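You operate a simulated robot arm through the tools that you are given. There is no shell and no other tool. Be economical: measure what you need, move in short steps, check, and stop when the job is done.

You are at the controls of a simulated robot arm. One attempt, no reset.

JOB
Put the tall carton that says "26" from the top of the wooden bench on the top of the teal trolley. Put the black mouse on the top of the wooden bench away on the top of the black table. Put the blue bearing marked "29" from the top of the wooden bench on the lower shelf of the navy trolley. Stack the 19 square carton from the top of the white bench on top of the 30 square carton. Put one of the white bags from the top of the white bench on the white sheet. Fetch the blue carton labelled "59" from the top of the cream table and set it on the bottom shelf of the orange rack. Take the green divider and leave it in the white handled tray. Open the green drawer. The order is free. Set down upright: tall carton.
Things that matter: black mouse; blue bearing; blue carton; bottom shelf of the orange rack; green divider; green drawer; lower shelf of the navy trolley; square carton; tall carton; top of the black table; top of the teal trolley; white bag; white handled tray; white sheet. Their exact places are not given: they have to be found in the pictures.

The check looks at the end state, three seconds after you hand in, the way a careful person would. Anything else that was tipped, shoved, dropped, spilled or broken makes it a failure. Flat cloth is picked up by pressing the open fingertips on it (5 to 10 N) and closing them slowly along it; thin cloth reads only 2 to 8 mm in the jaws.

ROBOT AND FRAMES
A 7-joint arm with a two-finger parallel gripper on a trunk, on a base that drives. Base frame: it is fixed to the floor where the robot stands at the start and does not move with it; the origin is under the middle of the robot, x ahead of it, y to its left, z up. Readings come in m, degrees, newtons and seconds.
With the tool pointing down near the work surface it reaches from about 0.1 to 0.44 m from the robot's upright axis, wherever it stands. Its first joint turns from -115.0 to 115.0 degrees. Places, roughly: black mouse (6x11x4 cm) [0.7, 0.4, 0.9]; blue bearing [0.75, 0.25, 1]; blue carton [-5, -0.5, 1]; bottom shelf of the orange rack [-8.8, -0.6, 0.4]; green divider (15x5x4 cm) [-6.6, -0.5, 0.9]; green drawer [-11, -1.6, 0.2]; lower shelf of the navy trolley [-0.3, -0.6, 0.2]; square carton [-0.75, 1.75, 1]; tall carton [0.5, 0, 1]; top of the black table [-3.6, -2.6, 0.9]; top of the teal trolley [-0.3, 1, 0.6]; white bag [-0.5, 1.5, 1]; white handled tray (39x22x6 cm) [-7.7, 1.7, 0.3]; white sheet [-0.5, 1.75, 1]. Payload 3.91 kg.
The tool frame sits at the grasp point between the pads (the TCP): z along the fingers, y along the line on which they close. The tips reach 0.03 m beyond it. Largest opening 0.11 m; finger width 0.02, thickness 0.01; the body of the gripper, 0.048 by 0.112 m, starts 0.055 m behind the TCP.
Orientation is that of the tool frame in the base frame, as [roll, pitch, yaw] about the fixed x, y, z axes, in that order (R = Rz(yaw) Ry(pitch) Rx(roll)). With the fingers straight down and closing along the base's y, the tool's x points along the base's -x, its y along +y and its z along -z.

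CONTROLS
- The arm moves only by the tool move_arm. Its argument "motion" is a list of rows, each a list of 7 numbers: the turn, a rotation vector about the tool's x, y, z in rad, then the shift along the tool's x, y, z in m, then the opening, from 0 (shut) to 1 (fully open). In form: [[wx, wy, wz, tx, ty, tz, jaw], ...]. A call has 1 to 10 rows; each row shifts and turns the commanded pose from where the row before left it, along the tool's axes as they then stand. A row lasts 0.2 s, in which the tool goes at most 0.05 m and 8.6 degrees; a call with a longer step from one row to the next is refused whole, and so is a gripper value outside its range. Where a pose cannot be reached the arm comes as near as it can. A force on the tool above 40 N (or 10 N above the force at the start of the call, whichever is more), or a blocked arm, ends the call early, and 0.2 s more pass. The fingers move at their own pace (about 0.153 m/s each) and stop on an object; they squeeze with about 26 N. The grip force told is the motor's: it shows also when the fingers shut on nothing. Time passes only in rows, and 0.2 s behind the last, so rows that do not move let the fingers close. The reply holds the time, the measured pose of the TCP, the force on the tool along the base axes, the opening and the grip force, in the units named above and with some noise, with the torque about the TCP (base axes, N m) and any sound that the robot's microphone picked up.
- Cameras (640 x 400 px; columns grow to the right, rows downward): "scene" is now at [0.2362, 0.1978, 1.5019]; the picture's right is [-0.09, -1.00, 0.00], its down [-0.20, 0.02, -0.98] and it looks along [0.98, -0.09, -0.20] (base axes); focal length 214 px, centre (320, 200). "wrist" rides on the gripper at [0.072, 0.017, -0.103] in the tool frame; the picture's right is [-0.23, 0.97, 0.00], its down [-0.76, -0.18, -0.62] and it looks along [-0.61, -0.14, 0.78] (tool axes); focal length 222 px, centre (320, 200).
- grab_frame(camera): a new picture of that camera. It takes no simulated time.
- move_column(by): slides the trunk up (or, below 0, down) by that many m; the arm and the scene camera ride with it, the base frame stays. It gives what a move gives, with no picture.
- base_move(legs): drives the robot by 1 to 6 legs, each [ahead, left, turn to the left] in m, m and degrees, along the robot's own axes; the way and the turn of a leg run together, so that a leg with both is an arc; at most 1.5 m and 180 degrees a leg. The arm and the cameras ride along, it lands a little off, and it stops where it bumps. It gives what a move gives.
- turn_head(pan, tilt): turns the head with the scene camera to pan (to the left, within 80 degrees either way) and tilt (down, from -29 to 69), counted from straight ahead of the robot. It gives what a move gives.
- probe_pixels(camera, pixels): there is no depth. For up to 12 entries [column, row, z] of the newest picture of that camera ("zoom" is the newest enlarged one), the place [x, y] in the base frame at which the ray of that pixel passes the height z, good to about 0.003 m. It takes no simulated time.
- inspect(camera, box): a new picture of the part [left, top, right, bottom] of that camera's present view, enlarged. It takes no simulated time.
- hand_in(): hands the job in; it is judged then, once.

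Keep the steps short. Do not move on a guess: measure, check each grasp and each placing, and mend mistakes. In all there are 145 turns and 168 pictures (those below and enlarged ones count). Leave the gripper open and the arm clear of the work at the hand-in unless told otherwise, and finish with a single line.

The tools are called after "Request:" as a command line: name --pt "numbers of a row" for each row, then --argument value for the rest, lists and objects as JSON in quotes. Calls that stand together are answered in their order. move_arm: Moves the arm, as the interface text tells. Its arguments: {"type":"object","properties":{"motion":{"type":"array"}},"required":["motion"]} The other tools are called the same way: move_column (by) slides the trunk up or down; base_move (legs) drives the base; turn_head (pan, tilt) turns the head that bears the scene camera; grab_frame (camera) takes a picture; probe_pixels (camera, pixels) gives the place at which the rays of pixels pass given heights; inspect (camera, box) takes an enlarged picture of a part of a camera's view; hand_in () hands the job in.

At the start:

```text
t: 0.0
position: [0.2418, 0.2393, 1.169]
orientation: [-178.4, -0.5, 177.6]
contact_force: [-0.7, 0.4, 0.0]
moment: [0.0, 0.02, 0.04]
opening: 0.1101
grip_force: 0.0
trunk travel left (down, up): [-0.8, 0.19]
robot x, y, heading: [0.0009, -0.0009, -0.0]
head pan, tilt: [23.0, 68.8]
```

scene: 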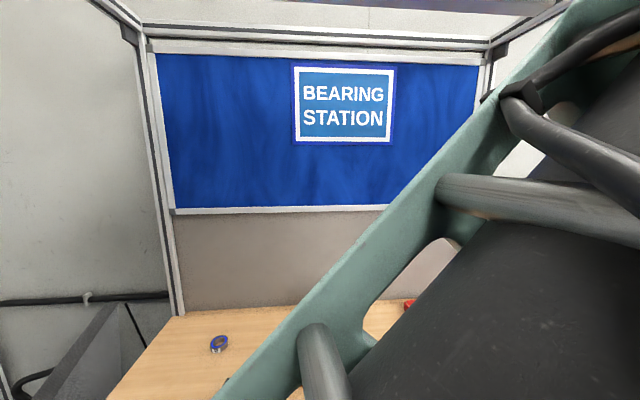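
wrist: 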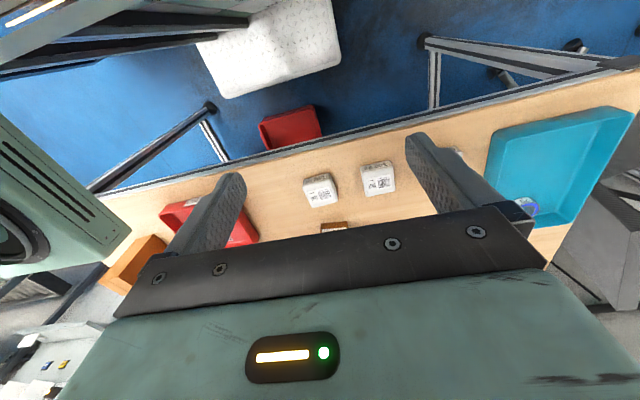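

I start by looking around: turn the head to see the bench.

Request:
turn_head --pan 0 --tilt 45

Request:
grab_frame --camera "scene"

```text
t: 0.9
position: [0.2515, 0.2351, 1.1667]
orientation: [-177.7, -0.3, 176.1]
contact_force: [-0.2, 0.5, -0.1]
moment: [-0.04, -0.02, 0.01]
opening: 0.11
grip_force: 0.1
trunk travel left (down, up): [-0.8, 0.19]
robot x, y, heading: [0.0009, -0.0016, -0.3]
head pan, tilt: [0.0, 45.0]
```

```text
165 pictures are left
```

scene: 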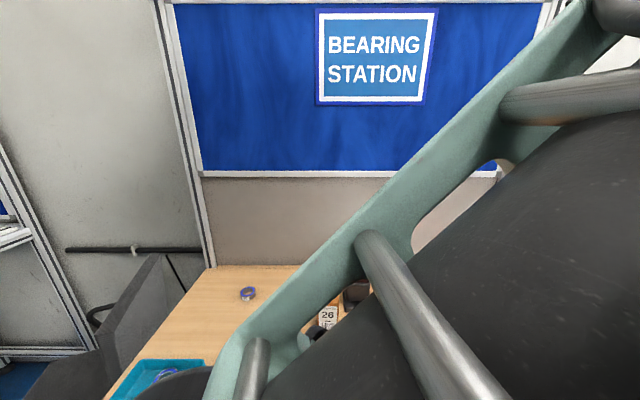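

The arm blocks the view to the right. I sweep the head around to learn the surroundings.

Request:
turn_head --pan 60 --tilt 50

Request:
grab_frame --camera "scene"

Request:
turn_head --pan -60 --tilt 50

Request:
grab_frame --camera "scene"

Request:
turn_head --pan 20 --tilt 69

Request:
grab_frame --camera "scene"

Request:
grab_frame --camera "wrist"

```text
t: 2.2
position: [0.2516, 0.2375, 1.1657]
orientation: [-177.7, -0.6, 175.9]
contact_force: [0.4, -0.8, 0.1]
moment: [-0.01, 0.01, -0.01]
opening: 0.1101
grip_force: 0.1
trunk travel left (down, up): [-0.8, 0.19]
robot x, y, heading: [0.004, 0.0017, -0.1]
head pan, tilt: [60.0, 50.0]
```

```text
164 pictures are left
```

scene: 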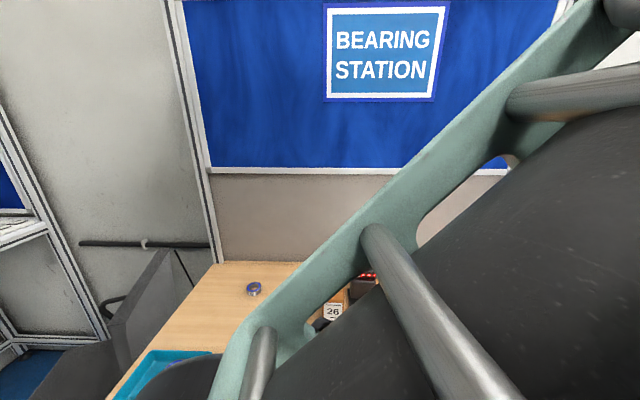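

```text
t: 4.2
position: [0.2434, 0.2352, 1.1665]
orientation: [-178.0, -0.3, 177.3]
contact_force: [-0.2, 1.4, -0.6]
moment: [0.01, 0.01, 0.03]
opening: 0.1098
grip_force: 0.2
trunk travel left (down, up): [-0.8, 0.19]
robot x, y, heading: [0.0034, 0.0029, 0.0]
head pan, tilt: [-60.0, 50.0]
```

```text
163 pictures are left
```

scene: 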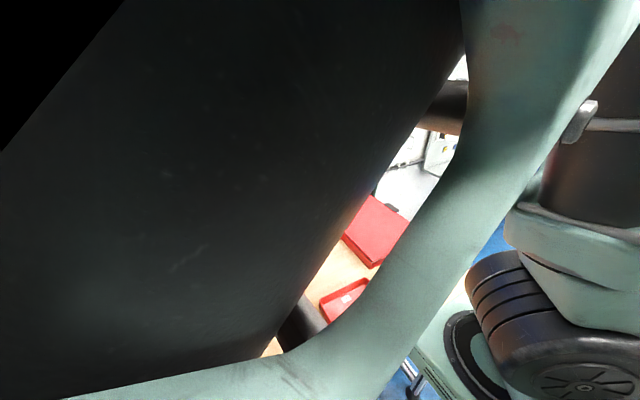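

```text
t: 5.7
position: [0.2495, 0.2382, 1.1647]
orientation: [-177.8, -0.7, 176.3]
contact_force: [-0.7, -0.3, -0.8]
moment: [0.02, 0.0, 0.01]
opening: 0.1102
grip_force: 0.1
trunk travel left (down, up): [-0.8, 0.19]
robot x, y, heading: [0.0001, -0.0033, 0.2]
head pan, tilt: [20.0, 68.8]
```

```text
162 pictures are left
```

scene: 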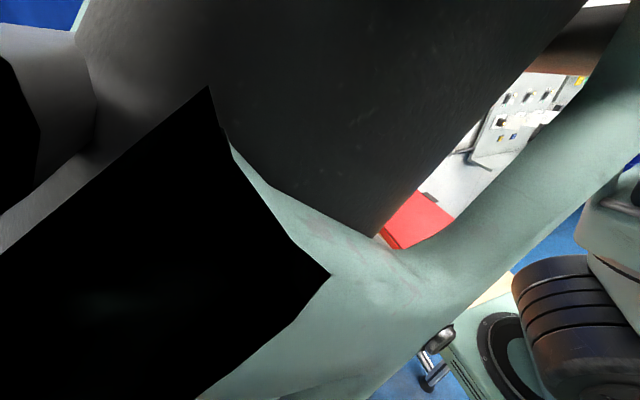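

```text
161 pictures are left
```

wrist: 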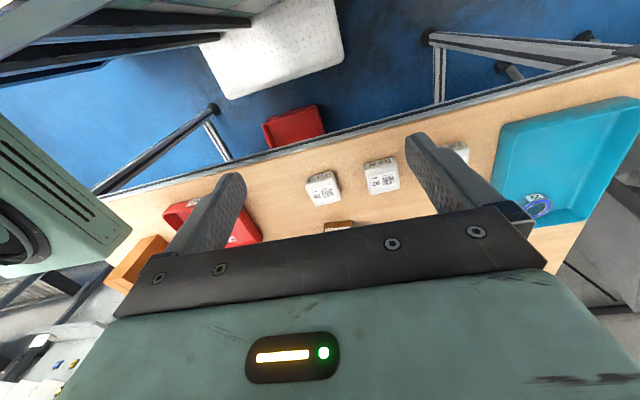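

The pictures don't match the pan I ordered. I probe rays in the present picture to learn the real camera direction.

Request:
probe_pixels --camera "scene" --pixels '[[320, 200, 0.5], [320, 200, 0.9], [320, 200, 0], [600, 100, 0], [600, 100, 0.9]]'

Request:
grab_frame --camera "scene"

Request:
probe_pixels --camera "wrist" --pixels '[[320, 200, 0.9], [320, 190, 1.0], [380, 178, 0.95], [110, 195, 0.9], [625, 60, 0.9], [540, 205, 0.93], [340, 228, 0.95], [460, 150, 0.95]]'

```text
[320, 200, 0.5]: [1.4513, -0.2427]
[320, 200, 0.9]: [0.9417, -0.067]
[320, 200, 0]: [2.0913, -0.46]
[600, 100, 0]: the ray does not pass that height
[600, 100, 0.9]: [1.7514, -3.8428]
```

```text
160 pictures are left
```

scene: 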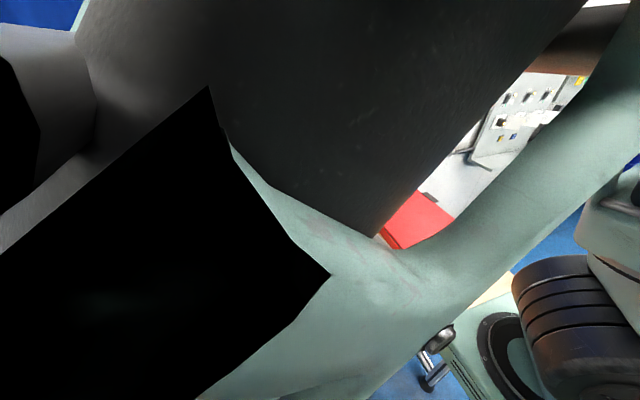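

```text
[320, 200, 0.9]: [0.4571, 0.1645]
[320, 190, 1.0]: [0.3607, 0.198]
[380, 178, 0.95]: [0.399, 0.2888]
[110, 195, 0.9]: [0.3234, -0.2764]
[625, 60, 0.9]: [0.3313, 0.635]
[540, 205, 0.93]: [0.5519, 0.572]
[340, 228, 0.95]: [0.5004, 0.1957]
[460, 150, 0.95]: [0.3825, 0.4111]
```

The view doesn't match the ordered head angles. I let time pass, then look and probe again.

Request:
move_arm --pt "0 0 0 0 0 0 1" --pt "0 0 0 0 0 0 1" --pt "0 0 0 0 0 0 1" --pt "0 0 0 0 0 0 1" --pt "0 0 0 0 0 0 1"

Request:
grab_frame --camera "scene"

Request:
probe_pixels --camera "scene" --pixels '[[320, 200, 0.5], [320, 200, 0.9]]'

```text
t: 6.9
position: [0.2496, 0.2381, 1.1652]
orientation: [-177.8, -0.6, 176.3]
contact_force: [0.7, 0.3, -0.6]
moment: [0.0, -0.02, -0.02]
opening: 0.1099
grip_force: 0.0
trunk travel left (down, up): [-0.8, 0.19]
robot x, y, heading: [0.0013, 0.0002, 0.3]
head pan, tilt: [20.0, 68.8]
```

```text
159 pictures are left
```

scene: 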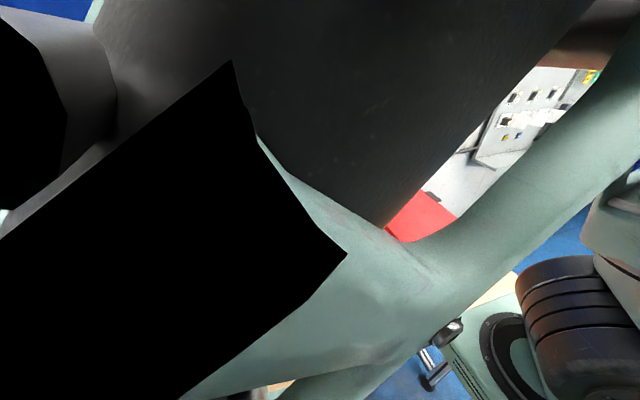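

```text
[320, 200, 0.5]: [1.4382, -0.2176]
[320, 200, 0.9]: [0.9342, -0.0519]
```

The arm seems to be in the head's way. I move the gripper 0.4 m to the right (base −y), staying at z 1.17 above everything.

Request:
move_arm --pt "0 0 0 0 -0.05 0 1" --pt "0 0 0 0 -0.05 0 1" --pt "0 0 0 0 -0.05 0 1" --pt "0 0 0 0 -0.05 0 1" --pt "0 0 0 0 -0.05 0 1" --pt "0 0 0 0 -0.05 0 1" --pt "0 0 0 0 -0.05 0 1" --pt "0 0 0 0 -0.05 0 1" --pt "0 0 0 0 -0.05 0 1"

Request:
turn_head --pan 20 --tilt 45

Request:
grab_frame --camera "scene"

Request:
probe_pixels --camera "scene" --pixels '[[320, 200, 0.5], [320, 200, 0.9]]'

Request:
grab_frame --camera "wrist"

```text
t: 8.9
position: [0.2361, 0.0813, 1.2122]
orientation: [-178.4, -0.4, 177.6]
contact_force: [0.1, -0.1, 0.6]
moment: [0.04, -0.02, 0.0]
opening: 0.1098
grip_force: 0.1
out of reach, approached as far as the arm can: row 3, 4, 5, 6, 7, 8, 9
trunk travel left (down, up): [-0.8, 0.19]
robot x, y, heading: [-0.0006, 0.0026, -0.0]
head pan, tilt: [20.0, 68.8]
```

```text
t: 9.8
position: [0.2356, 0.0806, 1.2119]
orientation: [-178.4, -0.4, 177.5]
contact_force: [-0.7, -0.9, 0.1]
moment: [-0.01, -0.03, 0.0]
opening: 0.1102
grip_force: 0.1
trunk travel left (down, up): [-0.8, 0.19]
robot x, y, heading: [-0.0005, 0.0029, 0.1]
head pan, tilt: [20.0, 45.0]
```

```text
158 pictures are left
```

scene: 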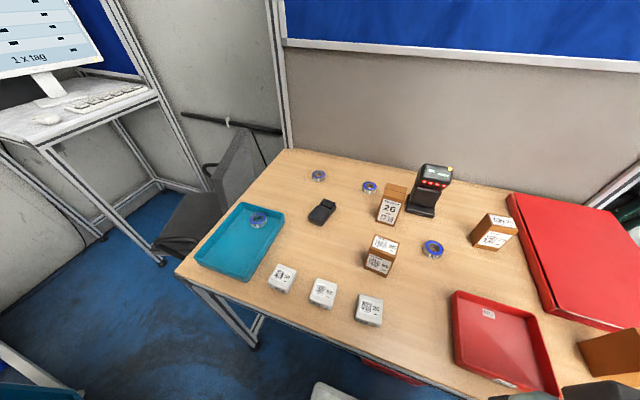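

```text
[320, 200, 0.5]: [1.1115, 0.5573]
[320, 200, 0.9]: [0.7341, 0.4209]
```

```text
157 pictures are left
```

wrist: 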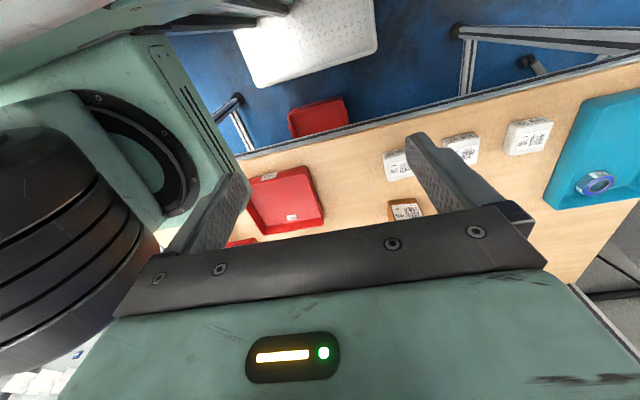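

Now the head sees the bench well. I enlarge the parts with bearings, mouse and cartons.

Request:
inspect --camera "scene" --box '[290, 150, 450, 250]'

Request:
inspect --camera "scene" --box '[230, 200, 470, 350]'

Request:
probe_pixels --camera "scene" --pixels '[[321, 212, 0.91], [318, 175, 0.9], [369, 187, 0.9], [432, 248, 0.9], [258, 220, 0.9], [388, 222, 0.9], [176, 274, 0.9], [290, 150, 0.9], [380, 275, 0.9]]'

```text
4.00 times, centred on (370, 200) of scene
```

zoom: 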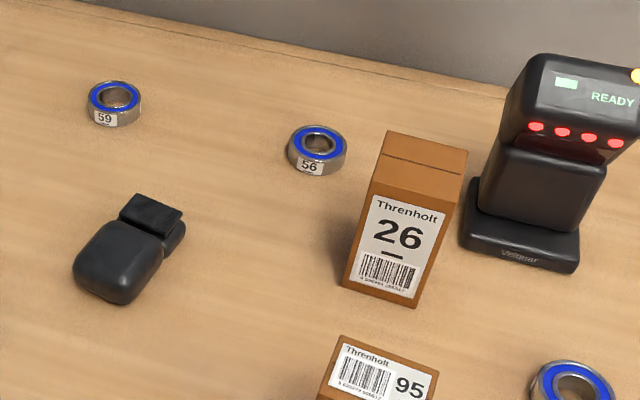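

```text
2.67 times, centred on (350, 275) of scene
```

zoom: 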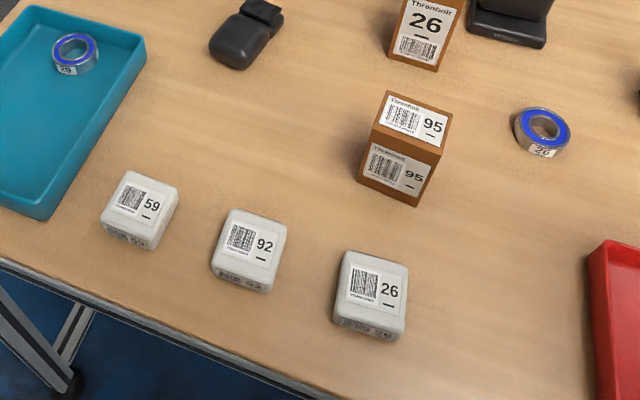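

```text
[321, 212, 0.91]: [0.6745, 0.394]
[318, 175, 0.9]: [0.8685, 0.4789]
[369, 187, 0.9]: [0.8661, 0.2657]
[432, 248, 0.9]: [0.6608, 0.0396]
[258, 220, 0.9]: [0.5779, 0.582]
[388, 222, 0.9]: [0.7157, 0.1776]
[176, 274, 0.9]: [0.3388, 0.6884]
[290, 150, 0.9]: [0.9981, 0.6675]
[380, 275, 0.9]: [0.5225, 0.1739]
```

Bearings seen: 59, 56, 26 and one in the teal tray. I enlarge the tray one, and look right and further round for the trolleys.

Request:
inspect --camera "scene" --box '[226, 195, 290, 235]'

Request:
inspect --camera "scene" --box '[280, 160, 400, 235]'

Request:
turn_head --pan -75 --tilt 50

Request:
grab_frame --camera "scene"

Request:
turn_head --pan 80 --tilt 35

Request:
grab_frame --camera "scene"

Request:
probe_pixels --camera "scene" --pixels '[[320, 200, 0.9], [320, 200, 0.5]]'

```text
10.00 times, centred on (258, 215) of scene
```

zoom: 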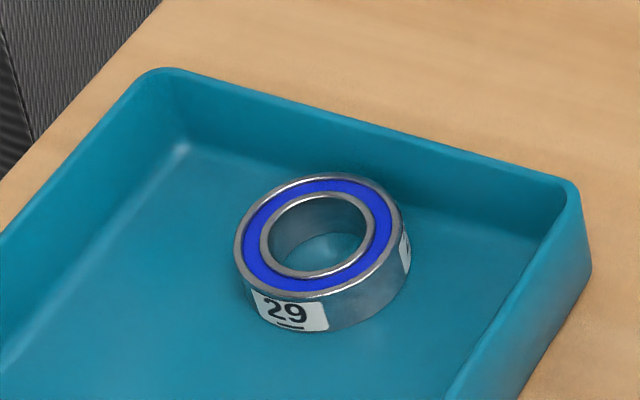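

```text
5.33 times, centred on (340, 198) of scene
```

zoom: 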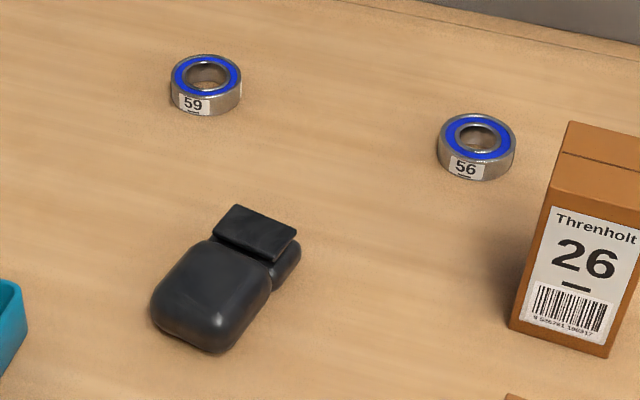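

```text
t: 11.5
position: [0.2367, 0.0805, 1.2116]
orientation: [-178.4, -0.4, 177.6]
contact_force: [0.0, 0.0, -0.1]
moment: [-0.01, 0.0, -0.03]
opening: 0.1099
grip_force: 0.0
trunk travel left (down, up): [-0.8, 0.19]
robot x, y, heading: [-0.0027, 0.001, -0.1]
head pan, tilt: [-75.0, 50.0]
```

```text
152 pictures are left
```

scene: 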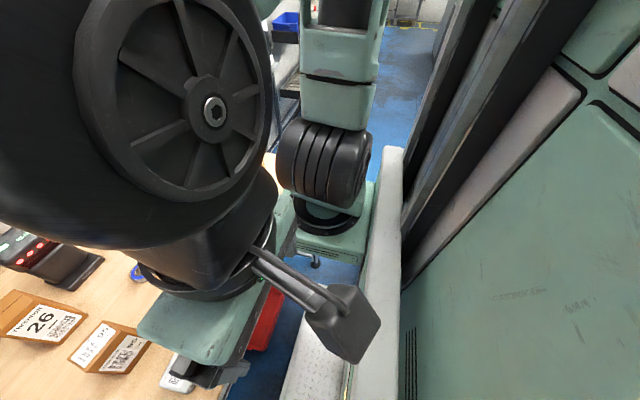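

```text
t: 13.9
position: [0.2352, 0.0818, 1.2121]
orientation: [-178.4, -0.3, 177.5]
contact_force: [-0.2, 0.1, -0.7]
moment: [-0.06, 0.01, -0.01]
opening: 0.1099
grip_force: 0.1
trunk travel left (down, up): [-0.8, 0.19]
robot x, y, heading: [0.002, 0.0017, -0.2]
head pan, tilt: [80.0, 35.0]
```

```text
151 pictures are left
```

scene: 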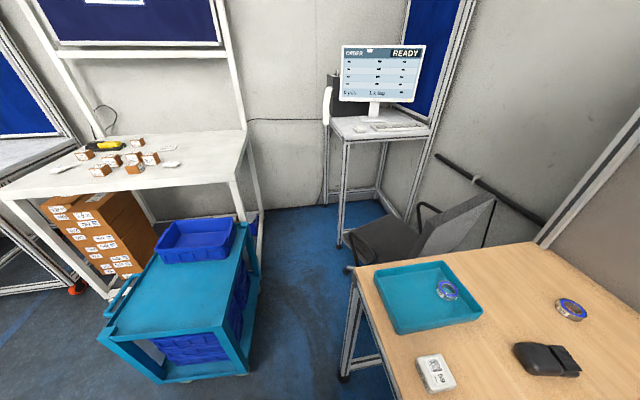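

```text
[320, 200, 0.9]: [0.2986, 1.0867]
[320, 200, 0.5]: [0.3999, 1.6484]
```

Bearing 29 is the one in the teal tray. I now look down in front of the base to see how much room there is to drive up to the bench.

Request:
turn_head --pan 0 --tilt 69

Request:
grab_frame --camera "scene"

Request:
probe_pixels --camera "scene" --pixels '[[320, 200, 0.9], [320, 200, 0.5], [320, 320, 0.3], [320, 320, 0.0]]'

Request:
probe_pixels --camera "wrist" --pixels '[[378, 45, 0.3], [255, 88, 0.3], [290, 115, 0.3], [345, 98, 0.3], [240, 158, 0.87], [600, 57, 0.87], [455, 30, 0.6]]'

```text
t: 15.4
position: [0.2369, 0.0818, 1.2118]
orientation: [-178.4, -0.5, 177.6]
contact_force: [-0.5, -0.6, -0.2]
moment: [0.01, 0.03, -0.01]
opening: 0.11
grip_force: 0.1
trunk travel left (down, up): [-0.8, 0.19]
robot x, y, heading: [0.0012, -0.0012, 0.1]
head pan, tilt: [0.0, 68.8]
```

```text
150 pictures are left
```

scene: 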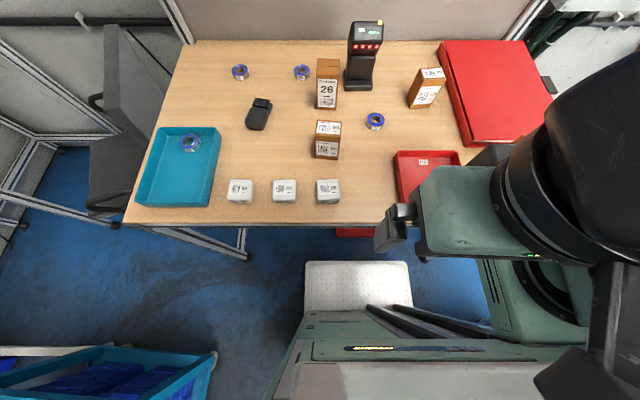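

```text
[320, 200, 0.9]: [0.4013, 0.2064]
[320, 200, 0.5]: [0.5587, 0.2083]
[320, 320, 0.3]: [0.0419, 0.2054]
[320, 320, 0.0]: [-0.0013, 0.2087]
```

```text
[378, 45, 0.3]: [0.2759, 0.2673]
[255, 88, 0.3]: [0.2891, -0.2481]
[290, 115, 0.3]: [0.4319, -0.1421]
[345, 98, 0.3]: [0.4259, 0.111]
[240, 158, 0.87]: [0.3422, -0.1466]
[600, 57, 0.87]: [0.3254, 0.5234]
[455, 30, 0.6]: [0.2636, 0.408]
```

I triangulate the arm's first joint (dark ring on the green box, scene ≈(548,288), wrist ≈(125,150)).

Request:
probe_pixels --camera "scene" --pixels '[[560, 290, 0.9], [560, 290, 1.0], [560, 290, 1.1], [560, 290, 1.2], [485, 262, 1.1], [485, 262, 1.0]]'

Request:
probe_pixels --camera "wrist" --pixels '[[130, 150, 0.9], [130, 150, 1.0], [130, 150, 1.1], [155, 45, 1.0], [155, 45, 1.1], [245, 175, 1.0]]'

```text
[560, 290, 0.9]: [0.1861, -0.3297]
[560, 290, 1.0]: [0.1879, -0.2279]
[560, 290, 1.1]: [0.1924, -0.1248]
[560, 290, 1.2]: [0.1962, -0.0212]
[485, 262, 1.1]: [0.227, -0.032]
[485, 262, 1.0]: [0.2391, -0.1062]
```

```text
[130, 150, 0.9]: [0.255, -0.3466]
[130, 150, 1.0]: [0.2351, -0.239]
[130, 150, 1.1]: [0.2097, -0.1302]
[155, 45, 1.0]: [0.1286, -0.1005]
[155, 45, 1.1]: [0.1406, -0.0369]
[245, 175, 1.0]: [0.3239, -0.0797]
```

Arm axis is near (0.2, −0.13). Now bench height: triangulate white box tops and tray bearing in both cameras, plus bench leg foot.

Request:
probe_pixels --camera "scene" --pixels '[[240, 186, 0.85], [240, 186, 0.9], [240, 186, 0.95], [191, 142, 0.85], [191, 142, 0.9], [191, 142, 0.95], [247, 257, 0.0], [340, 234, 0.2], [123, 222, 0.87], [398, 222, 0.87]]'

Request:
probe_pixels --camera "wrist" --pixels '[[529, 134, 0.85], [529, 134, 0.9], [529, 134, 0.95], [597, 183, 0.85], [597, 183, 0.9], [597, 183, 0.95]]'

```text
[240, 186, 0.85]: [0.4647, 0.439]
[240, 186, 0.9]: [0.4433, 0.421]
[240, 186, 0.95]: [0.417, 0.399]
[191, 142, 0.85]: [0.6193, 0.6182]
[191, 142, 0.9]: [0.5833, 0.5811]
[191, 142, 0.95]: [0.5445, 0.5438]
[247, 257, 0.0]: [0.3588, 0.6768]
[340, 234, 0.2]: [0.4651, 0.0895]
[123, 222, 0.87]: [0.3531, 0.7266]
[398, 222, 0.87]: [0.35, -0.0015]
```

```text
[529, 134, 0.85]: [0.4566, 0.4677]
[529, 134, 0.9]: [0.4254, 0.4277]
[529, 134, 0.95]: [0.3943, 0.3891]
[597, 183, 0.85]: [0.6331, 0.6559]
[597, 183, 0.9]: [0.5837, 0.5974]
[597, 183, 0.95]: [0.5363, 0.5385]
```

Bench top ≈0.9, bearing at (0.56, 0.56). Before sliding left I check where the teal trolley stands (its corner near (215,353)) and what lies between.

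Request:
probe_pixels --camera "scene" --pixels '[[216, 353, 0.6], [216, 353, 0.7], [165, 395, 0.6], [305, 265, 0.3], [410, 265, 0.3], [305, 310, 0.3]]'

Request:
turn_head --pan 80 --tilt 60

Request:
grab_frame --camera "scene"

Request:
probe_pixels --camera "scene" --pixels '[[320, 200, 0.6], [320, 200, 0.0], [200, 100, 0.6]]'

```text
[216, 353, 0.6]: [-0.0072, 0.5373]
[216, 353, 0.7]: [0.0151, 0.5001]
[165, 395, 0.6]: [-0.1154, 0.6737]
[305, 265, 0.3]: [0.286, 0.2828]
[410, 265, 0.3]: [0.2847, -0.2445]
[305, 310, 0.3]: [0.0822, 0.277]
```

```text
t: 17.0
position: [0.2364, 0.0797, 1.2116]
orientation: [-178.4, -0.4, 177.5]
contact_force: [0.5, -0.3, 0.0]
moment: [0.02, -0.06, 0.0]
opening: 0.1097
grip_force: 0.1
trunk travel left (down, up): [-0.8, 0.19]
robot x, y, heading: [-0.0017, -0.0004, 0.2]
head pan, tilt: [80.0, 60.0]
```

```text
149 pictures are left
```

scene: 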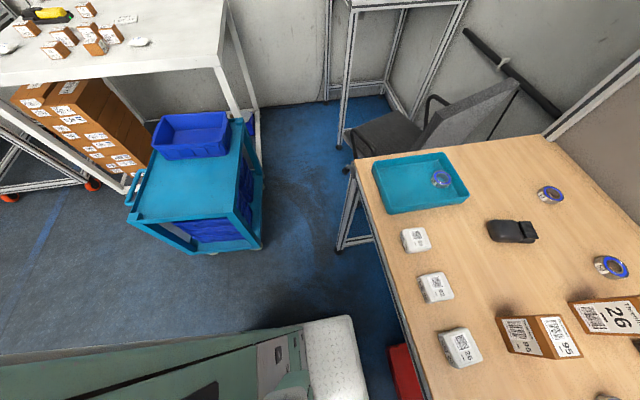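

```text
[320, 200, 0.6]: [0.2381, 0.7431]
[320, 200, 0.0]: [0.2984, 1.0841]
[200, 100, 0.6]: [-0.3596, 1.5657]
```

I probe the trolley's top corners in this view.

Request:
probe_pixels --camera "scene" --pixels '[[130, 206, 0.6], [252, 222, 0.6], [238, 122, 0.6], [172, 112, 0.6], [262, 248, 0.05], [190, 155, 0.6], [230, 145, 0.7], [300, 322, 0.3], [352, 318, 0.3]]'

Request:
inspect --camera "scene" --box '[100, 90, 292, 260]'

```text
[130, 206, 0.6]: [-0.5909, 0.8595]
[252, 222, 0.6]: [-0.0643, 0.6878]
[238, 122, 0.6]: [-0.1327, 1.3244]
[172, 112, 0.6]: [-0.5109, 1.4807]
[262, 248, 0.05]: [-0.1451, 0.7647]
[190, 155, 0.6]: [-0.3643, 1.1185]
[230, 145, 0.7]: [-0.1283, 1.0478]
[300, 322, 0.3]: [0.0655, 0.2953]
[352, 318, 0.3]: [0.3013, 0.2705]
```

```text
2.35 times, centred on (196, 175) of scene
```

zoom: 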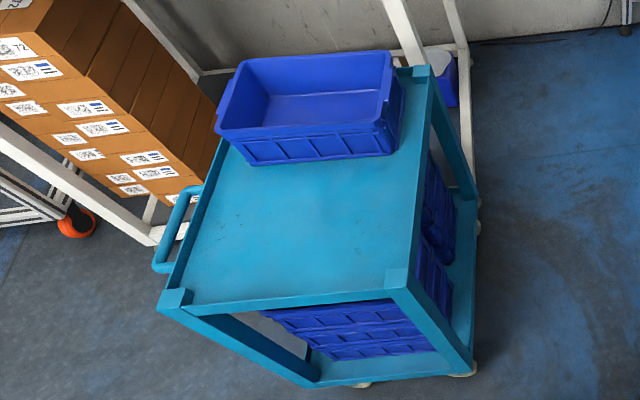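

Trolley's near edge is at y≈0.7, so a shift left of 0.3 is free. I raise the trunk for clearance over the bench, slide left and then look.

Request:
move_column --by 0.1

Request:
base_move --legs '[[0, 0.3, 0]]'

Request:
turn_head --pan -10 --tilt 69

Request:
grab_frame --camera "scene"

Request:
grab_frame --camera "wrist"

```text
t: 18.3
position: [0.2376, 0.0806, 1.3113]
orientation: [-178.4, -0.4, 177.6]
contact_force: [0.0, -0.3, 0.3]
moment: [0.0, 0.03, 0.03]
opening: 0.1101
grip_force: 0.1
trunk travel left (down, up): [-0.9, 0.09]
robot x, y, heading: [0.0006, 0.002, -0.1]
head pan, tilt: [80.0, 60.0]
```

```text
t: 20.3
position: [0.2346, 0.3805, 1.3116]
orientation: [-178.4, -0.4, 177.8]
contact_force: [0.0, 1.0, -0.1]
moment: [0.01, 0.01, 0.01]
opening: 0.1102
grip_force: 0.0
trunk travel left (down, up): [-0.9, 0.09]
robot x, y, heading: [0.0016, 0.3014, -0.0]
head pan, tilt: [80.0, 60.0]
```

```text
t: 22.0
position: [0.2352, 0.38, 1.3119]
orientation: [-178.3, -0.5, 177.7]
contact_force: [-1.6, 0.4, -0.2]
moment: [-0.04, 0.01, -0.01]
opening: 0.11
grip_force: 0.0
trunk travel left (down, up): [-0.9, 0.09]
robot x, y, heading: [0.0005, 0.3024, 0.1]
head pan, tilt: [-10.0, 68.8]
```

```text
147 pictures are left
```

scene: 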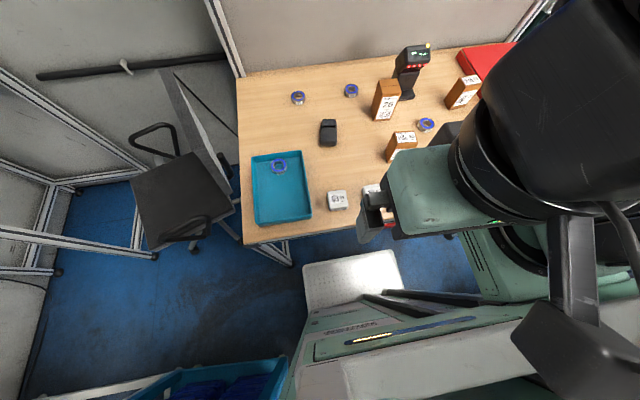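

```text
146 pictures are left
```

wrist: 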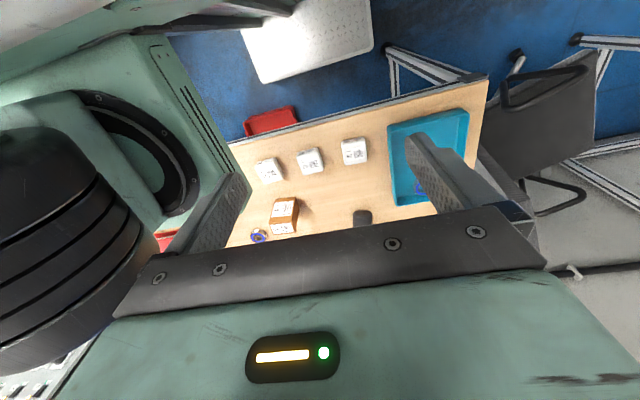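

Base left edge would be at y≈0.57, bench leg at y≈0.68: free. Drive forward 0.1.

Request:
base_move --legs '[[0.1, 0, 0]]'

Request:
grab_frame --camera "scene"

```text
t: 23.1
position: [0.3353, 0.3799, 1.3118]
orientation: [-178.4, -0.5, 177.6]
contact_force: [-0.2, 0.3, 0.4]
moment: [0.02, -0.02, -0.02]
opening: 0.1098
grip_force: 0.1
trunk travel left (down, up): [-0.9, 0.09]
robot x, y, heading: [0.0958, 0.3012, 0.0]
head pan, tilt: [-10.0, 68.8]
```

```text
145 pictures are left
```

scene: 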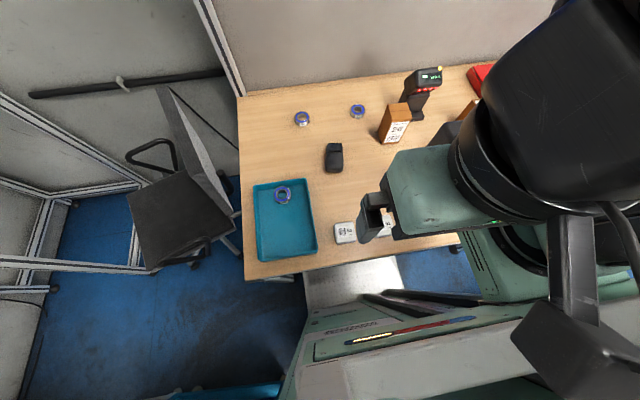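

Now zoom on the tall carton and the mouse to measure them.

Request:
inspect --camera "scene" --box '[310, 85, 422, 185]'

Request:
probe_pixels --camera "scene" --pixels '[[379, 136, 0.9], [403, 142, 0.9], [395, 112, 1.05]]'

```text
4.00 times, centred on (366, 135) of scene
```

zoom: 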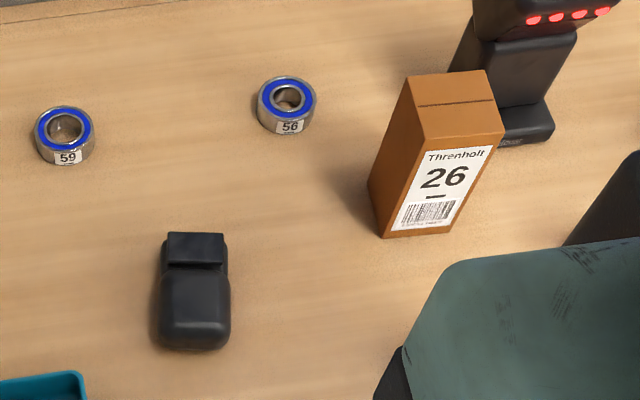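

```text
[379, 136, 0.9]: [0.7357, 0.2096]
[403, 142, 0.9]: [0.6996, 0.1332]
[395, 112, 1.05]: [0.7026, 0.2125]
```

Probe carton base corners and top corners and mouse outline in the zoom.

Request:
probe_pixels --camera "zoom" --pixels '[[383, 237, 0.9], [447, 231, 0.9], [367, 186, 0.9], [408, 75, 1.02], [487, 70, 1.02], [504, 128, 1.02], [424, 141, 1.02], [424, 141, 1.06], [160, 330, 0.91], [230, 335, 0.91], [168, 235, 0.93], [222, 236, 0.93]]'

```text
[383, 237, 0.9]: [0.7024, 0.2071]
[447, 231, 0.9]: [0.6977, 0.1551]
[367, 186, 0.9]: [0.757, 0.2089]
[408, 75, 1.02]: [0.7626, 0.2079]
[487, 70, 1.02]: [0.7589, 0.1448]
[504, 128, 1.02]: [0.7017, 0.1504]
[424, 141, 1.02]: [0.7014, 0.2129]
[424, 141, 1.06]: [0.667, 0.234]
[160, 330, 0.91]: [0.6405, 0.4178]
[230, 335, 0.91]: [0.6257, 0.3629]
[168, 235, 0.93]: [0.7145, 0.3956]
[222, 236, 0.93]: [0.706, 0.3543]
```

Carton base spans x 0.70–0.76, y 0.15–0.21, top z≈1.02. I move the gripper above it at z≈1.15.

Request:
move_arm --pt "0 0 0 -0.0398 -0.0183 0.016 1" --pt "0 0 0 -0.0398 -0.0183 0.016 1" --pt "0 0 0 -0.0398 -0.0183 0.016 1" --pt "0 0 0 -0.0398 -0.0183 0.016 1" --pt "0 0 0 -0.0398 -0.0183 0.016 1" --pt "0 0 0 -0.0398 -0.0183 0.016 1" --pt "0 0 0 -0.0398 -0.0183 0.016 1" --pt "0 0 0 -0.0398 -0.0183 0.016 1" --pt "0 0 0 -0.0398 -0.0183 0.016 1" --pt "0 0 0 -0.0398 -0.0183 0.016 1"

Request:
grab_frame --camera "wrist"

Request:
grab_frame --camera "scene"

```text
t: 25.3
position: [0.7355, 0.2037, 1.1786]
orientation: [-178.4, -0.3, 177.5]
contact_force: [0.2, -0.4, -0.1]
moment: [-0.01, -0.03, 0.0]
opening: 0.11
grip_force: 0.1
out of reach, approached as far as the arm can: row 1, 2, 3
trunk travel left (down, up): [-0.9, 0.09]
robot x, y, heading: [0.1036, 0.3024, 0.1]
head pan, tilt: [-10.0, 68.8]
```

```text
143 pictures are left
```

wrist: 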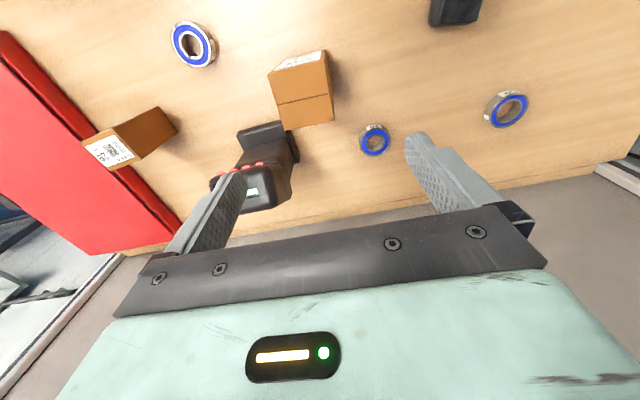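

```text
142 pictures are left
```

scene: 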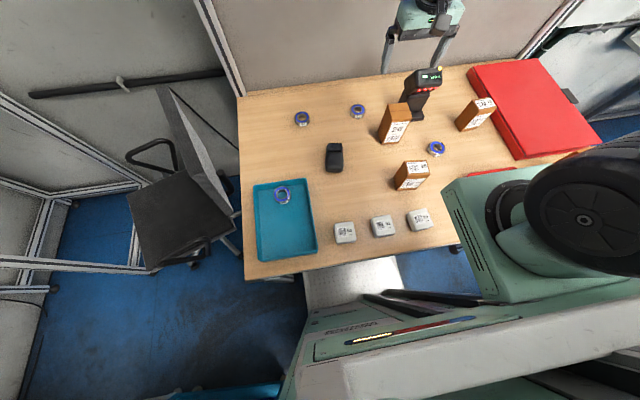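

The carton's top face is at wrist (303,100). Probe its corners at z=1.02.

Request:
inspect --camera "wrist" --box '[230, 30, 390, 150]'

Request:
probe_pixels --camera "zoom" --pixels '[[320, 200, 1.02]]'

Request:
probe_pixels --camera "wrist" --pixels '[[269, 72, 1.02], [326, 58, 1.02], [333, 120, 1.02], [281, 128, 1.02]]'

```text
3.33 times, centred on (310, 90) of wrist
```

zoom: 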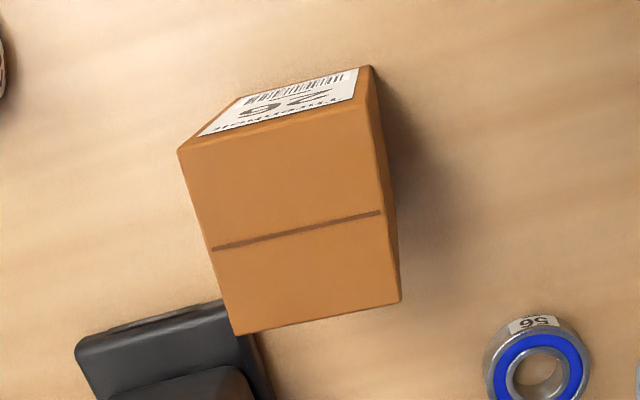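

```text
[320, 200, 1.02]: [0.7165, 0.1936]
```

```text
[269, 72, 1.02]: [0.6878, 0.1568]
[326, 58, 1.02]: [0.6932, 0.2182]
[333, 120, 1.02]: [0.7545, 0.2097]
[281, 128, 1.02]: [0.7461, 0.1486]
```

Carton centre (0.725, 0.183). I centre over it, go down to z≈0.98 and close.

Request:
move_arm --pt "0 0 0.044 0.009 -0.021 0 1" --pt "0 0 0 0 0 0.04 1" --pt "0 0 0 0 0 0.04 1" --pt "0 0 0 0 0 0.04 1" --pt "0 0 0 0 0 0.04 1" --pt "0 0 0 0 0 0.038 1" --pt "0 0 0 0 0 0 1" --pt "0 0 0 0 0 0 0" --pt "0 0 0 0 0 0 0" --pt "0 0 0 0 0 0 0"

Request:
grab_frame --camera "scene"

```text
t: 27.5
position: [0.7252, 0.1774, 0.9817]
orientation: [-178.4, -0.3, 175.1]
contact_force: [-0.9, 1.0, 0.3]
moment: [0.02, 0.0, -0.02]
opening: 0.0601
grip_force: 25.7
trunk travel left (down, up): [-0.9, 0.09]
robot x, y, heading: [0.1017, 0.2976, 0.1]
head pan, tilt: [-10.0, 68.8]
```

```text
140 pictures are left
```

scene: 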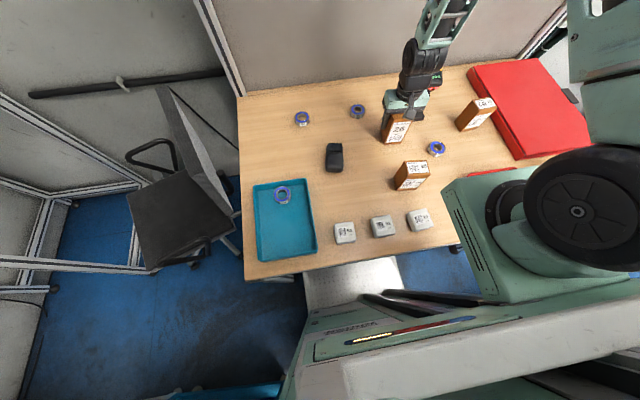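

Gripped at 0.060 m. Lift and draw back over the bench.

Request:
move_arm --pt "0 0 0 0 0 -0.04 0" --pt "0 0 0 0 0 -0.04 0" --pt "0 0 0 0 0 -0.04 0" --pt "0 0 0 0 0 -0.04 0" --pt "0 0 0 0.035 0.02 -0.02 0" --pt "0 0 0 0.035 0.02 0 0" --pt "0 0 0 0.035 0.02 0 0" --pt "0 0 0 0.035 0.02 0 0"

Request:
base_move --legs '[[-0.4, -0.1, 0]]'

Request:
turn_head --pan -80 --tilt 45

Request:
grab_frame --camera "scene"

Request:
turn_head --pan 80 --tilt 60

Request:
grab_frame --camera "scene"

```text
t: 29.3
position: [0.5954, 0.2732, 1.1601]
orientation: [-178.6, -0.3, 175.1]
contact_force: [0.2, -0.2, -2.5]
moment: [0.03, -0.02, 0.02]
opening: 0.0602
grip_force: 26.3
trunk travel left (down, up): [-0.9, 0.09]
robot x, y, heading: [0.0958, 0.3018, -0.0]
head pan, tilt: [-10.0, 68.8]
```

```text
t: 31.9
position: [0.1984, 0.1726, 1.1601]
orientation: [-178.3, -0.3, 175.3]
contact_force: [0.3, 0.6, -3.3]
moment: [0.03, 0.0, 0.02]
opening: 0.0597
grip_force: 25.4
trunk travel left (down, up): [-0.9, 0.09]
robot x, y, heading: [-0.298, 0.1927, -0.0]
head pan, tilt: [-10.0, 68.8]
```

```text
t: 33.3
position: [0.197, 0.1739, 1.1599]
orientation: [-178.5, -0.3, 175.2]
contact_force: [0.0, -0.4, -3.8]
moment: [0.03, -0.01, 0.01]
opening: 0.0599
grip_force: 26.4
trunk travel left (down, up): [-0.9, 0.09]
robot x, y, heading: [-0.3013, 0.1999, 0.3]
head pan, tilt: [-80.0, 45.0]
```

```text
139 pictures are left
```

scene: 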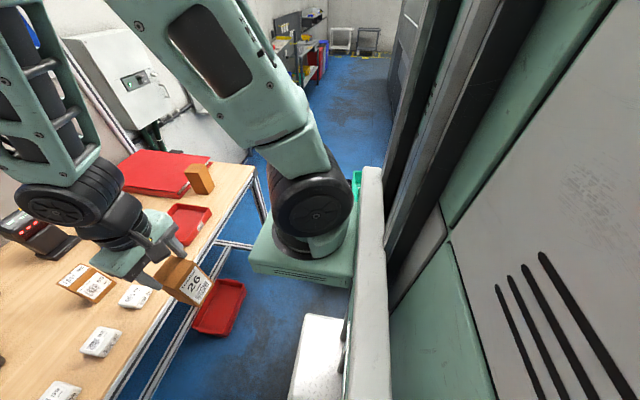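

```text
t: 35.7
position: [0.1974, 0.173, 1.16]
orientation: [-178.4, -0.3, 175.2]
contact_force: [0.0, 0.1, -4.1]
moment: [0.0, -0.04, 0.04]
opening: 0.0595
grip_force: 26.8
trunk travel left (down, up): [-0.9, 0.09]
robot x, y, heading: [-0.2941, 0.1953, 0.1]
head pan, tilt: [80.0, 60.0]
```

```text
138 pictures are left
```

scene: 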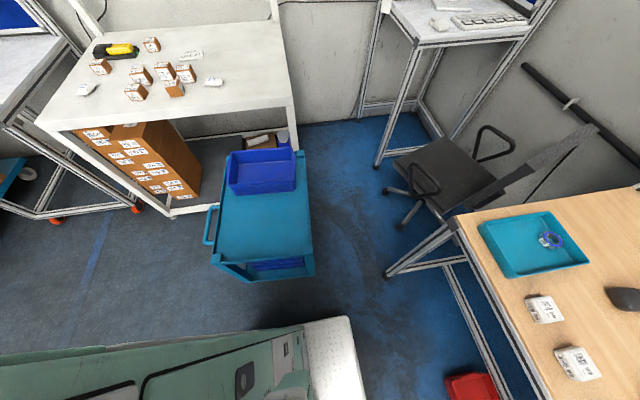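

I measure the trolley's top with this second viewpoint to get its height (corners now ≈(213,258), (310,262)).

Request:
inspect --camera "scene" --box '[190, 130, 350, 290]'

Request:
probe_pixels --camera "scene" --pixels '[[213, 256, 0.5], [213, 256, 0.6], [310, 256, 0.5], [310, 256, 0.6], [310, 256, 0.65], [306, 155, 0.6], [330, 320, 0.3]]'

```text
2.50 times, centred on (270, 210) of scene
```

zoom: 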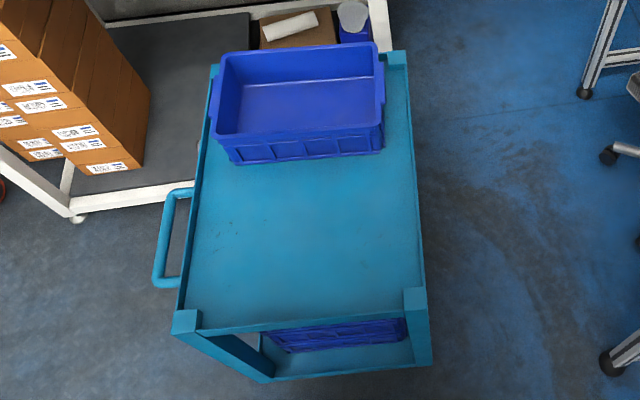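

```text
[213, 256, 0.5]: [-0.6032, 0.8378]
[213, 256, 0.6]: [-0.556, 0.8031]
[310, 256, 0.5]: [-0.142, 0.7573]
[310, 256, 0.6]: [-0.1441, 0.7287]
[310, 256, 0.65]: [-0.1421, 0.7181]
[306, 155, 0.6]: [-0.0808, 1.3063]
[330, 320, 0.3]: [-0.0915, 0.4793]
```

Trolley's free plate centre is at scene (266,222). Rotate left 90° in place (0.5 m clear to trolley), then look.

Request:
probe_pixels --camera "scene" --pixels '[[266, 222, 0.6], [266, 222, 0.55]]'

Request:
base_move --legs '[[0, 0, 90]]'

Request:
turn_head --pan 0 --tilt 60

Request:
grab_frame --camera "scene"

Request:
probe_pixels --camera "scene" --pixels '[[320, 200, 0.6], [320, 200, 0]]'

```text
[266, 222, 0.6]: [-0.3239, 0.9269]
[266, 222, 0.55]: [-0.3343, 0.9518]
```

```text
t: 40.0
position: [-0.2761, 0.6931, 1.1598]
orientation: [-178.5, -0.2, -94.4]
contact_force: [-0.2, 0.6, -3.4]
moment: [-0.02, 0.02, 0.01]
opening: 0.0598
grip_force: 25.9
trunk travel left (down, up): [-0.9, 0.09]
robot x, y, heading: [-0.2996, 0.1998, 90.9]
head pan, tilt: [80.0, 60.0]
```

```text
t: 41.5
position: [-0.2751, 0.6939, 1.1604]
orientation: [-178.4, -0.3, -94.2]
contact_force: [0.3, -0.1, -2.9]
moment: [-0.01, 0.01, 0.01]
opening: 0.0595
grip_force: 26.2
trunk travel left (down, up): [-0.9, 0.09]
robot x, y, heading: [-0.2994, 0.1983, 90.5]
head pan, tilt: [0.0, 60.0]
```

```text
136 pictures are left
```

scene: 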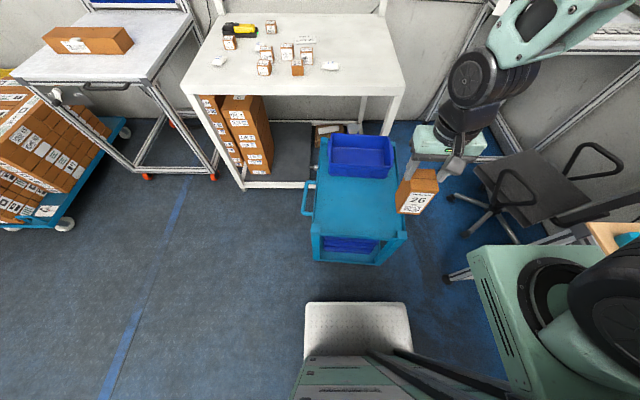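

```text
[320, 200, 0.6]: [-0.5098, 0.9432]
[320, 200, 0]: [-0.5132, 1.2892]
```

Triangulate the plate height with the near corners in this view.

Request:
inspect --camera "scene" --box '[290, 120, 450, 280]'

Request:
probe_pixels --camera "scene" --pixels '[[402, 234, 0.5], [402, 234, 0.6], [317, 233, 0.5], [317, 233, 0.6], [384, 138, 0.6]]'

```text
2.50 times, centred on (370, 200) of scene
```

zoom: 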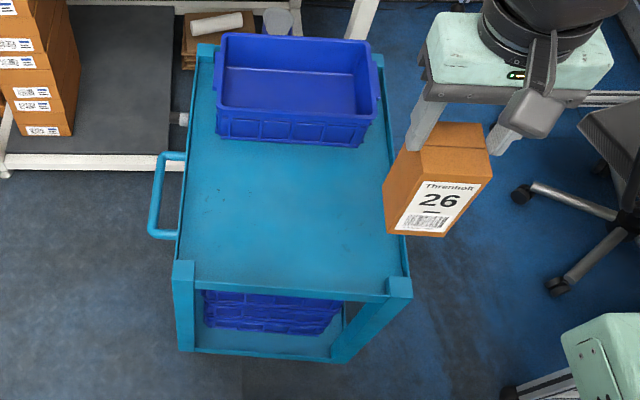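

```text
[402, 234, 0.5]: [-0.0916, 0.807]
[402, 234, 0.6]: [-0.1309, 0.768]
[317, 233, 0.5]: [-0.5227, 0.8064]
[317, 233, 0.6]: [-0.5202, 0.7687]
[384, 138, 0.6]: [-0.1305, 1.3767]
```

Post tops ≈0.62, plate ≈0.60. I drive 0.13 ahead, 0.1 left, then lower the trunk 0.33.

Request:
base_move --legs '[[0.13, 0.1, 0]]'

Request:
move_column --by -0.33

Request:
grab_frame --camera "scene"

```text
t: 42.9
position: [-0.3775, 0.8211, 1.1613]
orientation: [-178.5, -0.3, -94.4]
contact_force: [0.8, -0.4, -3.7]
moment: [0.0, 0.04, 0.02]
opening: 0.0598
grip_force: 25.9
trunk travel left (down, up): [-0.9, 0.09]
robot x, y, heading: [-0.4016, 0.3282, 90.2]
head pan, tilt: [0.0, 60.0]
```

```text
t: 46.2
position: [-0.3765, 0.8222, 0.831]
orientation: [-178.3, -0.3, -94.4]
contact_force: [-0.5, -0.8, -3.1]
moment: [0.06, -0.01, 0.01]
opening: 0.0596
grip_force: 25.8
trunk travel left (down, up): [-0.57, 0.42]
robot x, y, heading: [-0.3994, 0.3258, 90.7]
head pan, tilt: [0.0, 60.0]
```

```text
134 pictures are left
```

scene: 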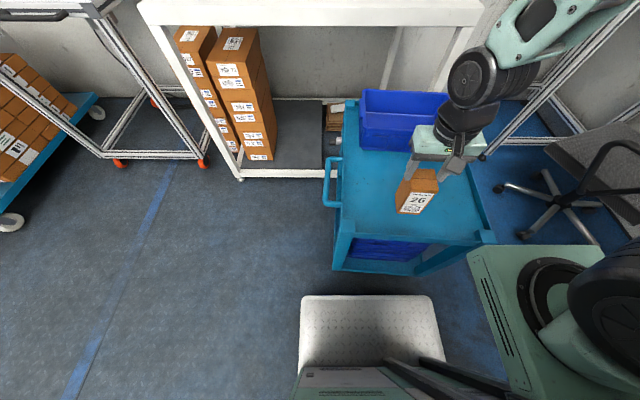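

Shift to (−0.33, 0.91), then lower toward the plate with small last steps.

Request:
move_arm --pt "0 0 0 -0.0455 -0.0193 0 0" --pt "0 0 0 -0.0455 -0.0193 0 0" --pt "0 0 0 0 0 0.04 0" --pt "0 0 0 0 0 0.04 0" --pt "0 0 0 0 0 0.03 0" --pt "0 0 0 0 0 0.015 0" --pt "0 0 0 0 0 0.007 0" --pt "0 0 0 0 0 0 0"

Request:
grab_frame --camera "scene"

```text
t: 47.5
position: [-0.3281, 0.909, 0.7192]
orientation: [-178.4, 0.0, -94.4]
contact_force: [0.6, -9.8, 48.4]
moment: [-0.75, 0.33, 0.05]
opening: 0.0608
grip_force: 26.1
trunk travel left (down, up): [-0.57, 0.42]
robot x, y, heading: [-0.3973, 0.3282, 90.3]
head pan, tilt: [0.0, 60.0]
stopped in row 6: the force on the tool passed its limit at 103 N (the readings are from after the stop); the commanded pose is now the measured one
```

```text
133 pictures are left
```

scene: 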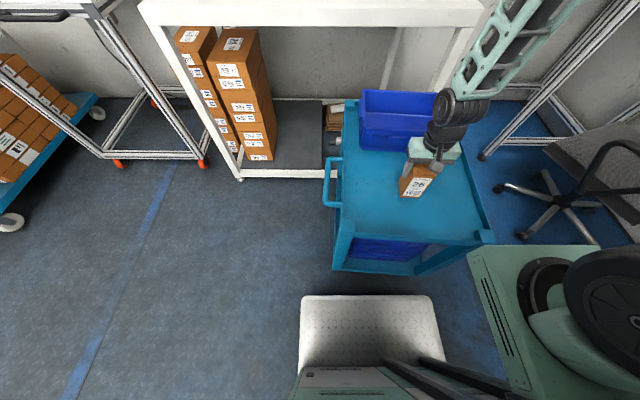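

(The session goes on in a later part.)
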